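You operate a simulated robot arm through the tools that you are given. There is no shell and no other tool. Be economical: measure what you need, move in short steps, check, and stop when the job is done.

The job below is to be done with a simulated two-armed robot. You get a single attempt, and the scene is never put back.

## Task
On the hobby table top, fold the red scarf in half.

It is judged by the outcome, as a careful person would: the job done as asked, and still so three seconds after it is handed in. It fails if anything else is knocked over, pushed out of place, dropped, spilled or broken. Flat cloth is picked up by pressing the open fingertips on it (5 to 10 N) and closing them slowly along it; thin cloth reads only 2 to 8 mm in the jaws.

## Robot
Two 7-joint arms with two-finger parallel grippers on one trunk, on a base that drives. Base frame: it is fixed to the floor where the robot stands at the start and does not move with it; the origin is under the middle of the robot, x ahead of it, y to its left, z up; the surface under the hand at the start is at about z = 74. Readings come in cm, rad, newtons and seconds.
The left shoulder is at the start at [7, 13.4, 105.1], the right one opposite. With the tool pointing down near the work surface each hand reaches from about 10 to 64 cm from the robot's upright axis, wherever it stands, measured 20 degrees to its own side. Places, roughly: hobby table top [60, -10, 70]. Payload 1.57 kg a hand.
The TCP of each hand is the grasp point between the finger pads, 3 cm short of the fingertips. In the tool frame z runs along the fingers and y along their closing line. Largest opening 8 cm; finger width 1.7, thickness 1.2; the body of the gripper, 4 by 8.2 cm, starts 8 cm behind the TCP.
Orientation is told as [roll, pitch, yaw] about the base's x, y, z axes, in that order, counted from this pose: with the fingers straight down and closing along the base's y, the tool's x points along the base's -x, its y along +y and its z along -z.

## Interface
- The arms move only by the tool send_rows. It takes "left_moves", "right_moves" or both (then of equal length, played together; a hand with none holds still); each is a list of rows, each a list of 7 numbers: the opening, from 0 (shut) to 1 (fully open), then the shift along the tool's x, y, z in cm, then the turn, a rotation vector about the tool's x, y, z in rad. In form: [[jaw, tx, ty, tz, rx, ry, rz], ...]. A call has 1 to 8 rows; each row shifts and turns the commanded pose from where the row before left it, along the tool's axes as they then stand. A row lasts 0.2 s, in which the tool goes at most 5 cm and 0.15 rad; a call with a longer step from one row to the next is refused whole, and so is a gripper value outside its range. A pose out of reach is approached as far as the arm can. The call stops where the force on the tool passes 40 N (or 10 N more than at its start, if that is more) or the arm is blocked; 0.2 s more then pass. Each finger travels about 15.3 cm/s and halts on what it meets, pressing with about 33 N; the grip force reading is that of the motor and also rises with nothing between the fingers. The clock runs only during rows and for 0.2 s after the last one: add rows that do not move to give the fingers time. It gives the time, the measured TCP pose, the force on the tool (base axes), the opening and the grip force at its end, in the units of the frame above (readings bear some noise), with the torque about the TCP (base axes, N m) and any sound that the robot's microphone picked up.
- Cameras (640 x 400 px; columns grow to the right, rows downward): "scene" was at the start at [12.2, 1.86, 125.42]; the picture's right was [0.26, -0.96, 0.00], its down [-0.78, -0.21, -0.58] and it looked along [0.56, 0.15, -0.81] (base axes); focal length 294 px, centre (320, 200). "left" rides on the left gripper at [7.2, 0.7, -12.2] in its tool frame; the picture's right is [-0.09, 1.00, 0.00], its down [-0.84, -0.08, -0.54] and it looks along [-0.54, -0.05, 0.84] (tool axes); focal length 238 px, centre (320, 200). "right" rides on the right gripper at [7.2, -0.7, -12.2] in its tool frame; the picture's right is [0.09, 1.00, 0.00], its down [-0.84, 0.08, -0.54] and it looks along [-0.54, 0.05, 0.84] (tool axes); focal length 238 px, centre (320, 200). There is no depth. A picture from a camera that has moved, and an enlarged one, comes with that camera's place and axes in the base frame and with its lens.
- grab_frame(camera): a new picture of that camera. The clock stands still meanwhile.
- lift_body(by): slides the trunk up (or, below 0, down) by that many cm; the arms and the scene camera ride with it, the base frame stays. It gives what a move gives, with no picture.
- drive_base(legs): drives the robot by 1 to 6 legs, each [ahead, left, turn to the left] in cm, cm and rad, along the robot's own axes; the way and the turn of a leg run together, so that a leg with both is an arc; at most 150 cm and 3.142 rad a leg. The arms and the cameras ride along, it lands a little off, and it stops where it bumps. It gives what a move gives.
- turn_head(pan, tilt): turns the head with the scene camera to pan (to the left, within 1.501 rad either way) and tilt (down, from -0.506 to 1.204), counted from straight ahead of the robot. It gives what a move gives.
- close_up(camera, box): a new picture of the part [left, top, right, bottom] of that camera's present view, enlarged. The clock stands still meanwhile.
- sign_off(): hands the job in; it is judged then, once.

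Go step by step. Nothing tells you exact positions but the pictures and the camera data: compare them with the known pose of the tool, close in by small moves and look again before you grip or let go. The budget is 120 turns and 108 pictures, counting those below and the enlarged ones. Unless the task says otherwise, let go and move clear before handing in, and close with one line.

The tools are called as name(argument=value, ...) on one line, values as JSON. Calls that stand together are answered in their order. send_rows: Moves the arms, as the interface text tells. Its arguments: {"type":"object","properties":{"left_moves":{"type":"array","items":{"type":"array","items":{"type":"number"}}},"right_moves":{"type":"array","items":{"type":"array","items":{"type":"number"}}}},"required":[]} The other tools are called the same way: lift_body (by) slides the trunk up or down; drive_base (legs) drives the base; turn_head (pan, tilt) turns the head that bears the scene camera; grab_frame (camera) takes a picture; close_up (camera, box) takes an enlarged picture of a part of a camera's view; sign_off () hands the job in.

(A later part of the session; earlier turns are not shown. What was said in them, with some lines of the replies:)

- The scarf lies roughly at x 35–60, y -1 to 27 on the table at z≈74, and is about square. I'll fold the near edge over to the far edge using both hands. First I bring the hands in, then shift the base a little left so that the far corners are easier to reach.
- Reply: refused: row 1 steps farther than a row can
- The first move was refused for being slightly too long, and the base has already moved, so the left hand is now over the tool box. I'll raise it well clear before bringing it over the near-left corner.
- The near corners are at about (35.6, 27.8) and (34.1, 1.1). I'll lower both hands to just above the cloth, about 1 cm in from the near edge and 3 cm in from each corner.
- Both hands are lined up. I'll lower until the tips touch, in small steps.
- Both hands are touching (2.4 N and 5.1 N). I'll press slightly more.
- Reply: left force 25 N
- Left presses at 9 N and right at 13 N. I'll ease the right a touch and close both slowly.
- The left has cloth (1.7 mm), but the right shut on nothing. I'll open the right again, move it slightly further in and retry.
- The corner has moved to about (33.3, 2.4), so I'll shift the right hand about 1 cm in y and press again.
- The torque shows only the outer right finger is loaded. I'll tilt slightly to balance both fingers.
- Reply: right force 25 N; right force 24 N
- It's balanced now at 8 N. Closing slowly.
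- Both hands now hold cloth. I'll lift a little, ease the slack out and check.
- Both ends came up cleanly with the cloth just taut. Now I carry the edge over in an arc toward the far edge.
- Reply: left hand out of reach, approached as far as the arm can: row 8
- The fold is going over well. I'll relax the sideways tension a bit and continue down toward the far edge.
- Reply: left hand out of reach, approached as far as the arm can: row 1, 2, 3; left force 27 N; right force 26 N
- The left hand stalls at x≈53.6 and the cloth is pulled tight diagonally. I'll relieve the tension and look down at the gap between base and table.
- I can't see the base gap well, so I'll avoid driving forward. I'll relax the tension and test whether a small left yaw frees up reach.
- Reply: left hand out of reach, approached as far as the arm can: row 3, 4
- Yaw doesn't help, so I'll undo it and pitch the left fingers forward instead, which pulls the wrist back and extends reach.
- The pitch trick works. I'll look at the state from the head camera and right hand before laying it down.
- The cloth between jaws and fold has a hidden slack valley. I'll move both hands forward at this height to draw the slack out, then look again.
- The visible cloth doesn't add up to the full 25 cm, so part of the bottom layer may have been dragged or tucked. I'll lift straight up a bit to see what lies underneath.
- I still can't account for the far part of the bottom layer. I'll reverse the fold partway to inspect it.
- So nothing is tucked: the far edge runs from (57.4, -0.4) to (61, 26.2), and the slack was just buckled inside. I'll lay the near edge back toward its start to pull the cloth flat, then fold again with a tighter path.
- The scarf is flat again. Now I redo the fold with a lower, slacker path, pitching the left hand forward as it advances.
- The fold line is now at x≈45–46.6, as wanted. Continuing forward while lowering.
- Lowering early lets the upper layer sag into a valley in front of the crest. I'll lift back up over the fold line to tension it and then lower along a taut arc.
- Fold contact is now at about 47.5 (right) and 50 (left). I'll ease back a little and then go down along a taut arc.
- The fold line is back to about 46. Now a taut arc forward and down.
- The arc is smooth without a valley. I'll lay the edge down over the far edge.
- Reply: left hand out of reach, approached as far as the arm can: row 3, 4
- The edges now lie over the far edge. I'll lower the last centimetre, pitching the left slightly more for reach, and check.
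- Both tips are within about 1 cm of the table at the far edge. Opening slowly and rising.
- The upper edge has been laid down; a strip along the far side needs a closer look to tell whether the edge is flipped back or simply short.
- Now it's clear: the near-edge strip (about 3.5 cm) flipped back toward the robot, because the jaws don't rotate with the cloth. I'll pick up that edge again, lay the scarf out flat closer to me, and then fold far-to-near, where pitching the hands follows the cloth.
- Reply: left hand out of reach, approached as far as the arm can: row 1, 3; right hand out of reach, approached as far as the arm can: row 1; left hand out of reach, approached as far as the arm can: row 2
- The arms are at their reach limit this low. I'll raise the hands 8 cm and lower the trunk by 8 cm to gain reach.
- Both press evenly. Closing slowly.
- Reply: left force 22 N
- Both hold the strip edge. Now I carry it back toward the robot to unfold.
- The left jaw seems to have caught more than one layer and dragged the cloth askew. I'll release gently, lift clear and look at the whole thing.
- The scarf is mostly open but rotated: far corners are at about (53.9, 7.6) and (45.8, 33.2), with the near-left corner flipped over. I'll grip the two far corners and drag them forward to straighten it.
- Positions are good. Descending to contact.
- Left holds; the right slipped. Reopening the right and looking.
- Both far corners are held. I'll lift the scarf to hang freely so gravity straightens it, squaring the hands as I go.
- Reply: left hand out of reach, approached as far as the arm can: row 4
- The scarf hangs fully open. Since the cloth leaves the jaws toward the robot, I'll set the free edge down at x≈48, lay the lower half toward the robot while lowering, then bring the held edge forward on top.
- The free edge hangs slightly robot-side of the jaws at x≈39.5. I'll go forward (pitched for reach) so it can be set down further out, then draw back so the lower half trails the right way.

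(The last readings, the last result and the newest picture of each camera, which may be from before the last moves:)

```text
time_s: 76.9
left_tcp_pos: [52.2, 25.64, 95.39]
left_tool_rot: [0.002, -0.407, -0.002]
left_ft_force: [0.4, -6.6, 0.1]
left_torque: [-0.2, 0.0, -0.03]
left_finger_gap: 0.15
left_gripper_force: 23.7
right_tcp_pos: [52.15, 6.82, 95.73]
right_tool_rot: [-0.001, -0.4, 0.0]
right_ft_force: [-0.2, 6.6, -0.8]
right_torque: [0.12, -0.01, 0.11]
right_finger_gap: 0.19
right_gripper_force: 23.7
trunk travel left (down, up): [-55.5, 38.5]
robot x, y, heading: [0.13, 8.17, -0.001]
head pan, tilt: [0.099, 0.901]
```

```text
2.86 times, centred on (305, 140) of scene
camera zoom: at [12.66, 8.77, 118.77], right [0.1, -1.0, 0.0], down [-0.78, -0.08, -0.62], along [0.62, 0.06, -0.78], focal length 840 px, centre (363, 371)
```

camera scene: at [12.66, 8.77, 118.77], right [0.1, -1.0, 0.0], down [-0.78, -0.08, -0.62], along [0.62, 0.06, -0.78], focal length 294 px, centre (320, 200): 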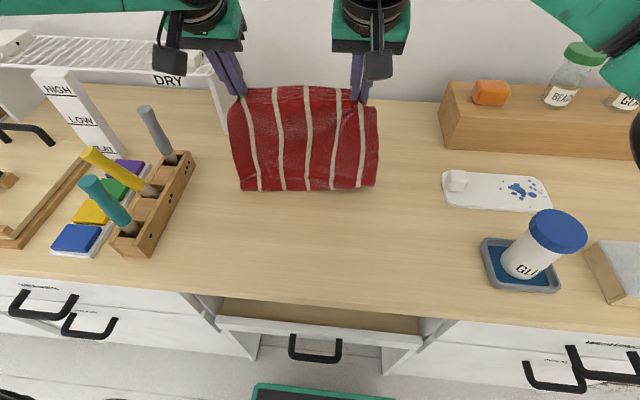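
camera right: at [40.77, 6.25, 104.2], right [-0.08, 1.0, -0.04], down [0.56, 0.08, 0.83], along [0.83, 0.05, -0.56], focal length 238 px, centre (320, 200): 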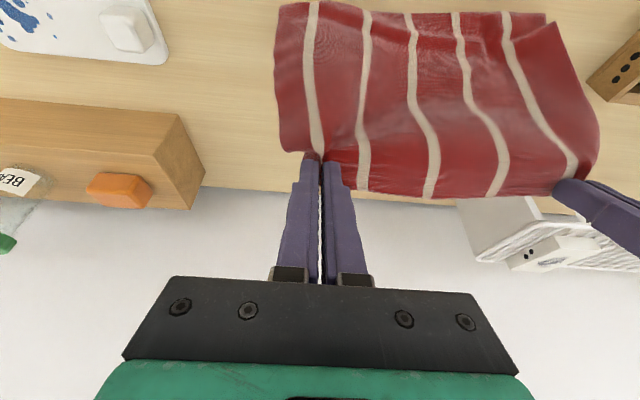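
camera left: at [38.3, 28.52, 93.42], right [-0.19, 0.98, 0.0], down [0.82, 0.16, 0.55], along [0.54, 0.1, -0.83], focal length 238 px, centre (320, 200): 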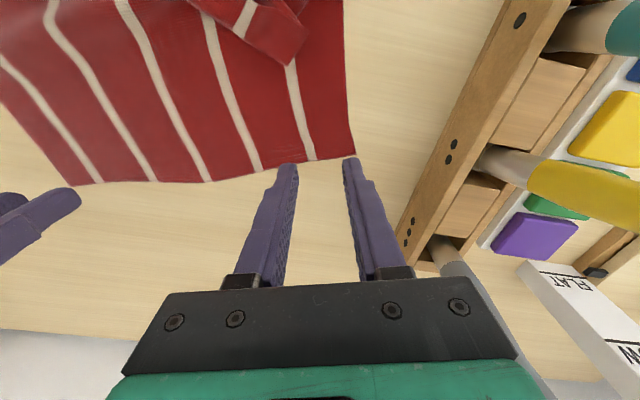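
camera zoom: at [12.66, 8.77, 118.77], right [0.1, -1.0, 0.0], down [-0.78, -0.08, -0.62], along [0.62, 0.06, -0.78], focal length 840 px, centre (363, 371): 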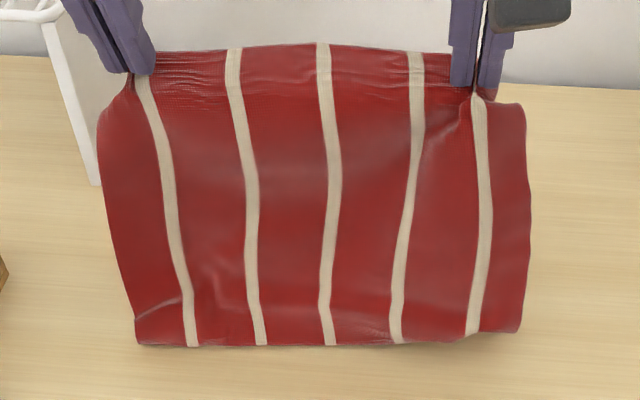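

The free edge rests on the table at x≈49, lying toward the robot. Drawing the hands back over it while lowering should lay the lower half toward me with its edge staying forward.

send_rows(left_moves=[[0, 1.84, 0, -0.78, 0, 0, 0], [0, 1.84, 0, -0.78, 0, 0, 0], [0, 1.84, 0, -0.78, 0, 0, 0], [0, 1.84, 0, -0.78, 0, 0, 0], [0, 1.84, 0, -0.78, 0, 0, 0], [0, 2.5, 0, 0.78, 0, 0, 0], [0, 2.5, 0, 0.78, 0, 0, 0], [0, 0, 0, 0, 0, 0, 0]], right_moves=[[0, 1.84, 0, -0.78, 0, 0, 0], [0, 1.84, 0, -0.78, 0, 0, 0], [0, 1.84, 0, -0.78, 0, 0, 0], [0, 1.84, 0, -0.78, 0, 0, 0], [0, 1.84, 0, -0.78, 0, 0, 0], [0, 2.5, 0, 0.78, 0, 0, 0], [0, 2.5, 0, 0.78, 0, 0, 0], [0, 0, 0, 0, 0, 0, 0]])

grab_frame(camera="right")

grab_frame(camera="scene")

```text
time_s: 78.7
left_tcp_pos: [38.29, 25.72, 91.69]
left_tool_rot: [0.002, -0.405, 0.001]
left_ft_force: [-0.7, -4.7, 0.3]
left_torque: [-0.17, 0.0, -0.03]
left_finger_gap: 0.17
left_gripper_force: 23.4
right_tcp_pos: [37.97, 6.99, 92.3]
right_tool_rot: [-0.002, -0.4, -0.001]
right_ft_force: [0.5, 3.8, -0.5]
right_torque: [0.1, 0.01, 0.05]
right_finger_gap: 0.18
right_gripper_force: 23.2
trunk travel left (down, up): [-55.5, 38.5]
robot x, y, heading: [-0.14, 8.33, 0.004]
head pan, tilt: [0.099, 0.901]
```

```text
23 pictures are left
camera right: at [26.67, 6.36, 100.76], right [-0.08, 1.0, -0.04], down [0.56, 0.08, 0.83], along [0.82, 0.05, -0.56], focal length 238 px, centre (320, 200)
```

right: 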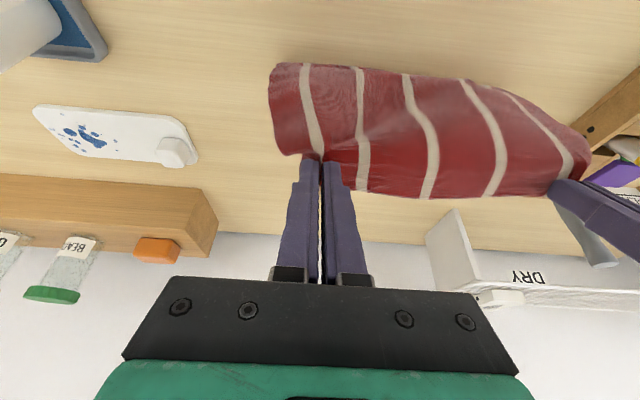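

```text
22 pictures are left
camera scene: at [12.76, 8.81, 118.75], right [0.1, -1.0, 0.0], down [-0.78, -0.08, -0.62], along [0.62, 0.06, -0.78], focal length 294 px, centre (320, 200)
```

scene: 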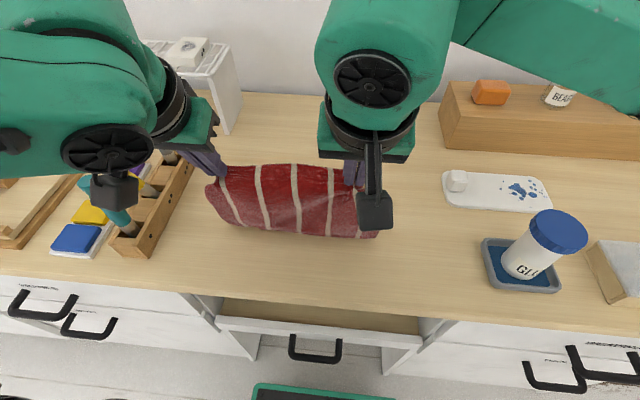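

The lower part now lies forward under the cloth with the bend at x≈39.5. A bit further back and down so about half is on the table, then forward over it.

send_rows(left_moves=[[0, 1.66, -0.1, 0.6, 0, 0, 0], [0, 1.66, 0, 0.6, 0, 0, 0], [0, 1.66, 0, 0.6, 0, 0, 0], [0, 0, 0, 0, 0, 0, 0]], right_moves=[[0, 1.66, 0.1, 0.65, 0, 0, 0], [0, 1.66, 0, 0.7, 0, 0, 0], [0, 1.66, 0, 0.7, 0, 0, 0], [0, 0, 0, 0, 0, 0, 0]])

grab_frame(camera="right")

grab_frame(camera="left")

```text
time_s: 79.7
left_tcp_pos: [38.56, 25.38, 91.36]
left_tool_rot: [0.002, -0.407, 0.001]
left_ft_force: [-2.0, -9.1, -0.4]
left_torque: [-0.27, 0.05, -0.06]
left_finger_gap: 0.16
left_gripper_force: 23.1
left hand out of reach, approached as far as the arm can: row 1, 2, 3
right_tcp_pos: [34.36, 6.97, 88.41]
right_tool_rot: [0.0, -0.401, 0.001]
right_ft_force: [2.0, 8.6, 0.3]
right_torque: [0.28, -0.12, 0.17]
right_finger_gap: 0.2
right_gripper_force: 23.7
trunk travel left (down, up): [-55.5, 38.5]
robot x, y, heading: [0.17, 8.16, -0.001]
head pan, tilt: [0.099, 0.901]
```

```text
21 pictures are left
camera right: at [22.96, 6.34, 96.97], right [-0.08, 1.0, -0.04], down [0.56, 0.08, 0.83], along [0.83, 0.05, -0.56], focal length 238 px, centre (320, 200)
```

right: 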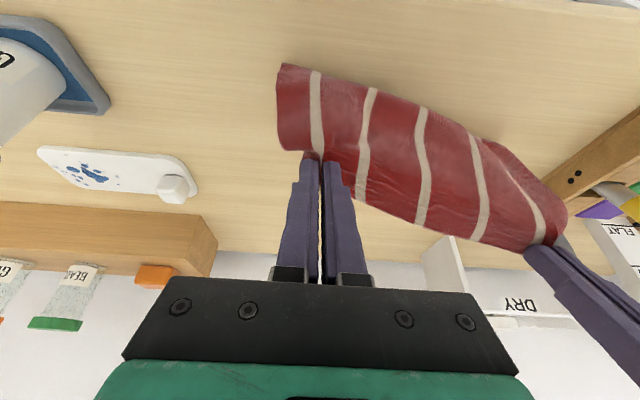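

```text
20 pictures are left
camera left: at [26.99, 26.11, 99.79], right [0.08, 1.0, 0.04], down [0.55, -0.08, 0.83], along [0.83, -0.05, -0.56], focal length 238 px, centre (320, 200)
```

left: 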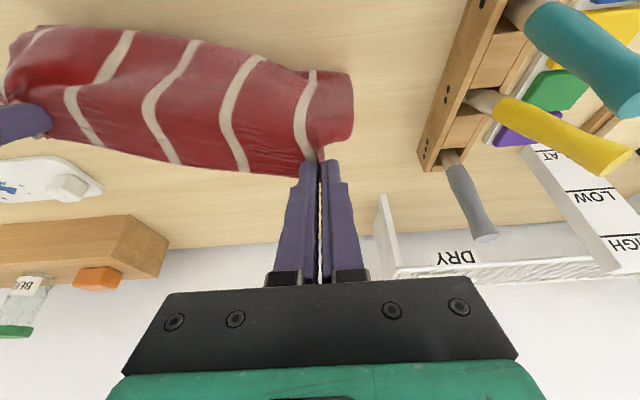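

The left hand is blocked by its pitch this close. I'll return both hands to vertical and line them up.

send_rows(left_moves=[[0, 0, 0, 0, 0, 0.135, 0], [0, 0, 0, 0, 0, 0.135, 0], [0, 0, 0, 0, 0, 0.13, 0], [0, 1.5, 0, 1.35, 0, 0, 0], [0, 1.5, 0, 1.35, 0, 0, 0], [0, 0, 0, 0, 0, 0, 0]], right_moves=[[0, 0, 0, 0, 0, 0.135, 0], [0, 0, 0, 0, 0, 0.135, 0], [0, 0, 0, 0, 0, 0.13, 0], [0, -0.6, 0, -0.1, 0, 0, 0], [0, -0.5, 0, -0.1, 0, 0, 0], [0, 0, 0, 0, 0, 0, 0]])

grab_frame(camera="right")

```text
time_s: 81.1
left_tcp_pos: [35.64, 25.42, 88.71]
left_tool_rot: [0.005, -0.009, -0.001]
left_ft_force: [0.1, -0.9, 0.0]
left_torque: [0.01, 0.02, 0.01]
left_finger_gap: 0.15
left_gripper_force: 23.9
right_tcp_pos: [35.35, 6.96, 88.79]
right_tool_rot: [-0.002, 0.0, 0.0]
right_ft_force: [0.1, 0.7, -0.3]
right_torque: [0.02, 0.01, 0.01]
right_finger_gap: 0.18
right_gripper_force: 24.3
trunk travel left (down, up): [-55.5, 38.5]
robot x, y, heading: [0.12, 8.15, -0.002]
head pan, tilt: [0.099, 0.901]
```

```text
19 pictures are left
camera right: at [28.27, 6.37, 100.99], right [-0.09, 1.0, 0.0], down [0.84, 0.08, 0.54], along [0.54, 0.05, -0.84], focal length 238 px, centre (320, 200)
```

right: 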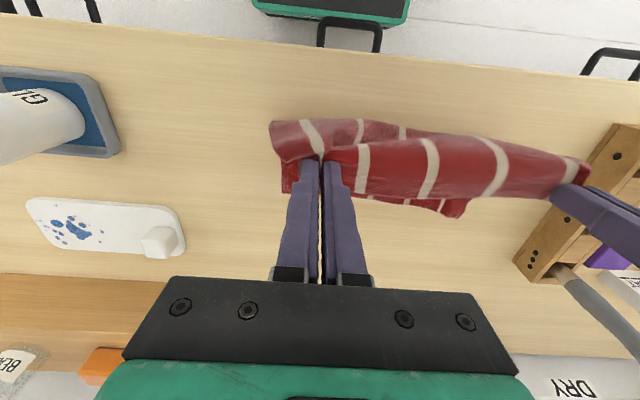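

The lower half lies from x≈35 to ≈45–46 with its edge forward. Now I bring the held edge forward and down onto it.

send_rows(left_moves=[[0, -1.95, 0, 0.65, 0, 0, 0], [0, -1.95, 0, 0.65, 0, 0, 0], [0, -1.5, 0, 1.5, 0, 0, 0], [0, -1.5, 0, 1.5, 0, 0, 0], [0, -1, 0, 1.75, 0, 0, 0], [0, -1, 0, 1.75, 0, 0, 0], [0, 0, 0, 0, 0, 0, 0]], right_moves=[[0, -1.8, 0, 0.65, 0, 0, 0], [0, -1.8, 0, 0.65, 0, 0, 0], [0, -1.25, 0, 1.5, 0, 0, 0], [0, -1.25, 0, 1.5, 0, 0, 0], [0, -0.75, 0, 1.75, 0, 0, 0], [0, -0.75, 0, 1.75, 0, 0, 0], [0, 0, 0, 0, 0, 0, 0]])

grab_frame(camera="right")

grab_frame(camera="left")

```text
time_s: 82.7
left_tcp_pos: [44.41, 25.4, 81.01]
left_tool_rot: [0.004, -0.009, 0.001]
left_ft_force: [0.2, 0.5, -0.1]
left_torque: [-0.03, -0.03, 0.02]
left_finger_gap: 0.19
left_gripper_force: 23.8
right_tcp_pos: [42.95, 6.99, 80.95]
right_tool_rot: [-0.003, -0.002, 0.001]
right_ft_force: [-0.1, 0.8, 0.4]
right_torque: [0.02, -0.02, -0.03]
right_finger_gap: 0.18
right_gripper_force: 23.8
trunk travel left (down, up): [-55.5, 38.5]
robot x, y, heading: [0.14, 8.05, -0.002]
head pan, tilt: [0.099, 0.901]
```

```text
18 pictures are left
camera right: at [35.88, 6.4, 93.16], right [-0.09, 1.0, 0.0], down [0.84, 0.08, 0.54], along [0.54, 0.05, -0.84], focal length 238 px, centre (320, 200)
```

right: 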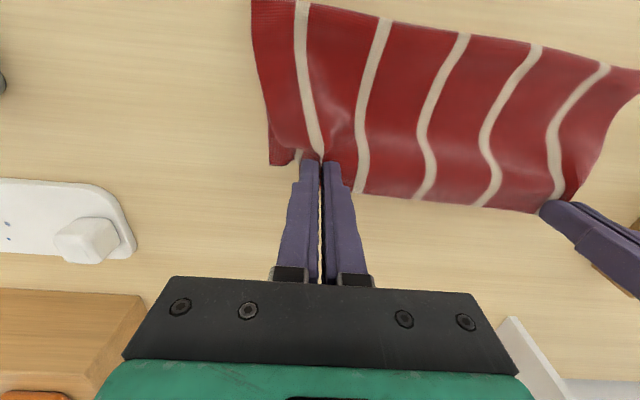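

```text
17 pictures are left
camera left: at [37.07, 25.99, 93.13], right [0.09, 1.0, 0.01], down [0.83, -0.08, 0.55], along [0.55, -0.05, -0.84], focal length 238 px, centre (320, 200)
```

left: 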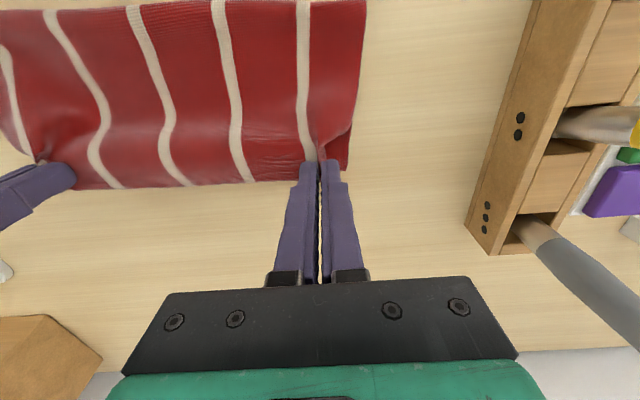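

This is lying properly: the lower edge is at x≈45–46.4 under the held edge. Lowering the rest and releasing.

send_rows(left_moves=[[0, -0.4, 0, 1.4, 0, 0, 0], [0, -0.4, 0, 1.4, 0, 0, 0], [0, 0, 0, 0.5, 0, 0, 0], [0, 0, 0, 0, 0, 0, 0]], right_moves=[[0, -0.3, 0, 1.4, 0, 0, 0], [0, -0.3, 0, 1.4, 0, 0, 0], [0, 0, 0, 0.5, 0, 0, 0], [0, 0, 0, 0, 0, 0, 0]])

send_rows(left_moves=[[0.05, 0, 0, 0, 0, 0, 0], [0.12, 0, 0, 0, 0, 0, 0], [0.2, 0, 0, 0, 0, 0, 0], [0.3, 0, 0, 0, 0, 0, 0], [0.35, 0, 0, -0.8, 0, 0, 0], [0.35, 0, 0, -3, 0, 0, 0], [0.35, 0, 0, -4.5, 0, 0, 0], [0.35, 0, 0, -4.5, 0, 0, 0]], right_moves=[[0.05, 0, 0, 0, 0, 0, 0], [0.12, 0, 0, 0, 0, 0, 0], [0.2, 0, 0, 0, 0, 0, 0], [0.3, 0, 0, 0, 0, 0, 0], [0.35, 0, 0, -0.8, 0, 0, 0], [0.35, 0, 0, -3, 0, 0, 0], [0.35, 0, 0, -4.5, 0, 0, 0], [0.35, 0, 0, -4.5, 0, 0, 0]])

grab_frame(camera="right")

grab_frame(camera="left")

```text
time_s: 83.7
left_tcp_pos: [45.44, 25.36, 77.67]
left_tool_rot: [0.004, -0.009, 0.002]
left_ft_force: [-0.8, -0.1, 0.0]
left_torque: [0.0, 0.01, 0.02]
left_finger_gap: 0.16
left_gripper_force: 24.0
right_tcp_pos: [43.56, 7.15, 77.48]
right_tool_rot: [-0.002, -0.002, 0.001]
right_ft_force: [-0.1, -0.3, -0.3]
right_torque: [0.02, 0.01, 0.0]
right_finger_gap: 0.2
right_gripper_force: 23.4
trunk travel left (down, up): [-55.5, 38.5]
robot x, y, heading: [-0.13, 7.84, -0.002]
head pan, tilt: [0.099, 0.901]
```

```text
time_s: 85.5
left_tcp_pos: [44.94, 25.52, 90.73]
left_tool_rot: [0.004, -0.008, -0.001]
left_ft_force: [0.0, 0.7, 0.0]
left_torque: [0.03, 0.03, 0.02]
left_finger_gap: 2.8
left_gripper_force: 0.0
right_tcp_pos: [43.61, 7.08, 90.48]
right_tool_rot: [-0.001, 0.0, 0.001]
right_ft_force: [-1.1, -0.2, 0.3]
right_torque: [0.0, -0.03, 0.02]
right_finger_gap: 2.76
right_gripper_force: 0.1
trunk travel left (down, up): [-55.5, 38.5]
robot x, y, heading: [-0.28, 8.22, 0.004]
head pan, tilt: [0.099, 0.901]
```

```text
16 pictures are left
camera right: at [36.41, 6.45, 102.64], right [-0.09, 1.0, 0.0], down [0.84, 0.08, 0.54], along [0.54, 0.05, -0.84], focal length 238 px, centre (320, 200)
```

right: 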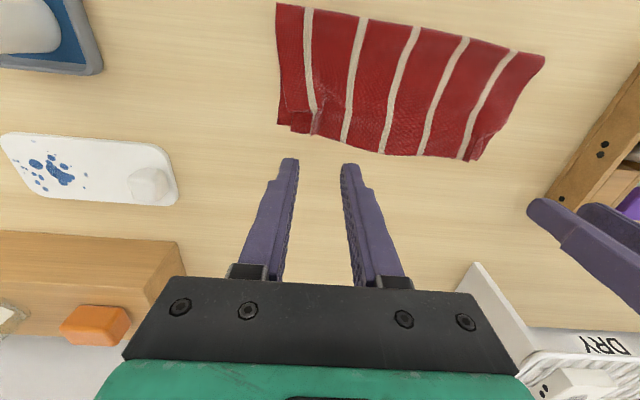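

```text
15 pictures are left
camera left: at [37.45, 26.12, 102.78], right [0.09, 1.0, 0.0], down [0.83, -0.08, 0.55], along [0.55, -0.05, -0.84], focal length 238 px, centre (320, 200)
```

left: 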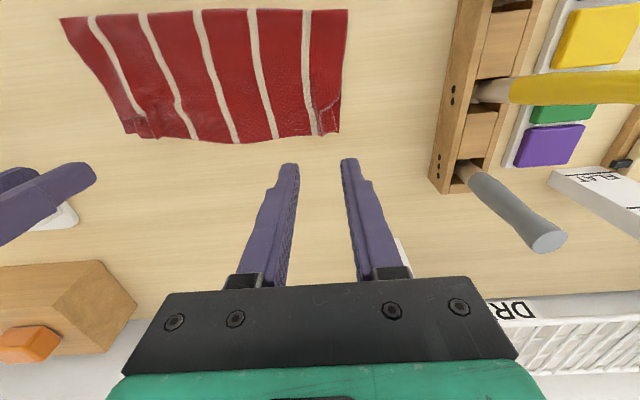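

The scarf now looks properly folded in half. Let me check the edges and corners closely.

close_up(camera="right", box=[260, 0, 420, 160])

close_up(camera="left", box=[230, 0, 390, 160])

close_up(camera="left", box=[50, 0, 250, 160])

```text
2.50 times, centred on (340, 80) of right
camera zoom: at [36.41, 6.45, 102.64], right [-0.09, 1.0, 0.0], down [0.84, 0.08, 0.54], along [0.54, 0.05, -0.84], focal length 596 px, centre (270, 500)
```

zoom: 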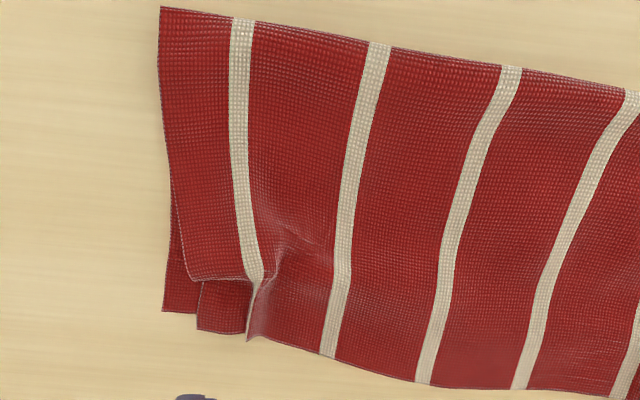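

```text
2.50 times, centred on (310, 80) of left
camera zoom: at [37.45, 26.12, 102.78], right [0.09, 1.0, 0.0], down [0.83, -0.08, 0.55], along [0.55, -0.05, -0.84], focal length 596 px, centre (345, 500)
```

zoom: 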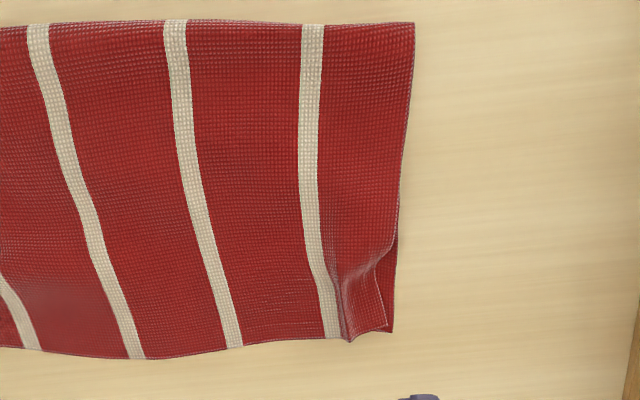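

```text
2.50 times, centred on (150, 80) of left
camera zoom: at [37.45, 26.12, 102.78], right [0.09, 1.0, 0.0], down [0.83, -0.08, 0.55], along [0.55, -0.05, -0.84], focal length 596 px, centre (745, 500)
```

zoom: 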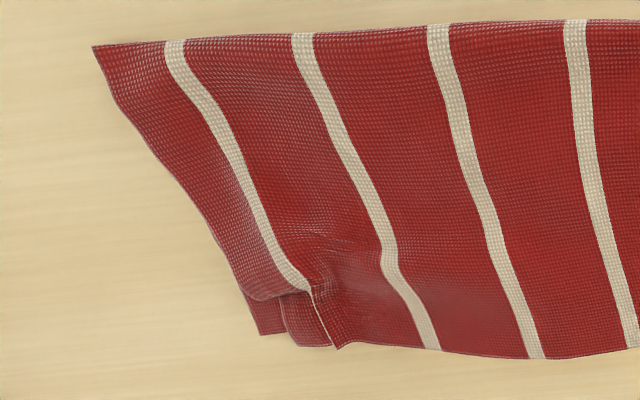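

The fold is neat: halves aligned, with only a small pucker at the right corner. I'll raise the hands clear and take a final look.

send_rows(left_moves=[[0.35, 0, 0, -4, 0, 0, 0], [0.35, 0, 0, -4, 0, 0, 0], [0.35, 0, 0, 0, 0, 0, 0]], right_moves=[[0.35, 0, 0, -4, 0, 0, 0], [0.35, 0, 0, -4, 0, 0, 0], [0.35, 0, 0, 0, 0, 0, 0]])

grab_frame(camera="scene")

```text
time_s: 86.3
left_tcp_pos: [45.09, 25.32, 98.49]
left_tool_rot: [0.003, -0.006, -0.001]
left_ft_force: [0.0, -0.3, 0.3]
left_torque: [-0.01, 0.05, 0.0]
left_finger_gap: 2.81
left_gripper_force: 0.0
right_tcp_pos: [43.61, 7.05, 98.34]
right_tool_rot: [-0.002, -0.001, 0.0]
right_ft_force: [-0.4, -0.6, -0.5]
right_torque: [-0.02, 0.05, -0.02]
right_finger_gap: 2.8
right_gripper_force: 0.1
trunk travel left (down, up): [-55.5, 38.5]
robot x, y, heading: [-0.23, 7.77, 0.003]
head pan, tilt: [0.099, 0.901]
```

```text
11 pictures are left
camera scene: at [12.78, 8.76, 118.75], right [0.1, -1.0, 0.0], down [-0.78, -0.08, -0.62], along [0.62, 0.06, -0.78], focal length 294 px, centre (320, 200)
```

scene: 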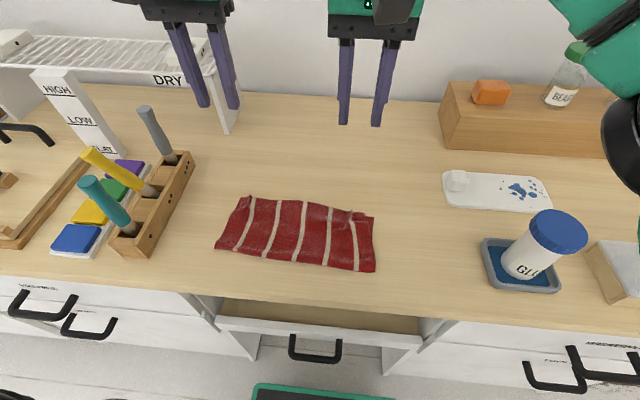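

The scarf lies folded in half on the table, everything else is in place and the hands are clear, so I'm handing in.

sign_off()

```text
The job is handed in.
```

The red scarf is folded in half on the hobby table, with a small pucker and turned-under tip at one corner; nothing else looked moved in the last picture.
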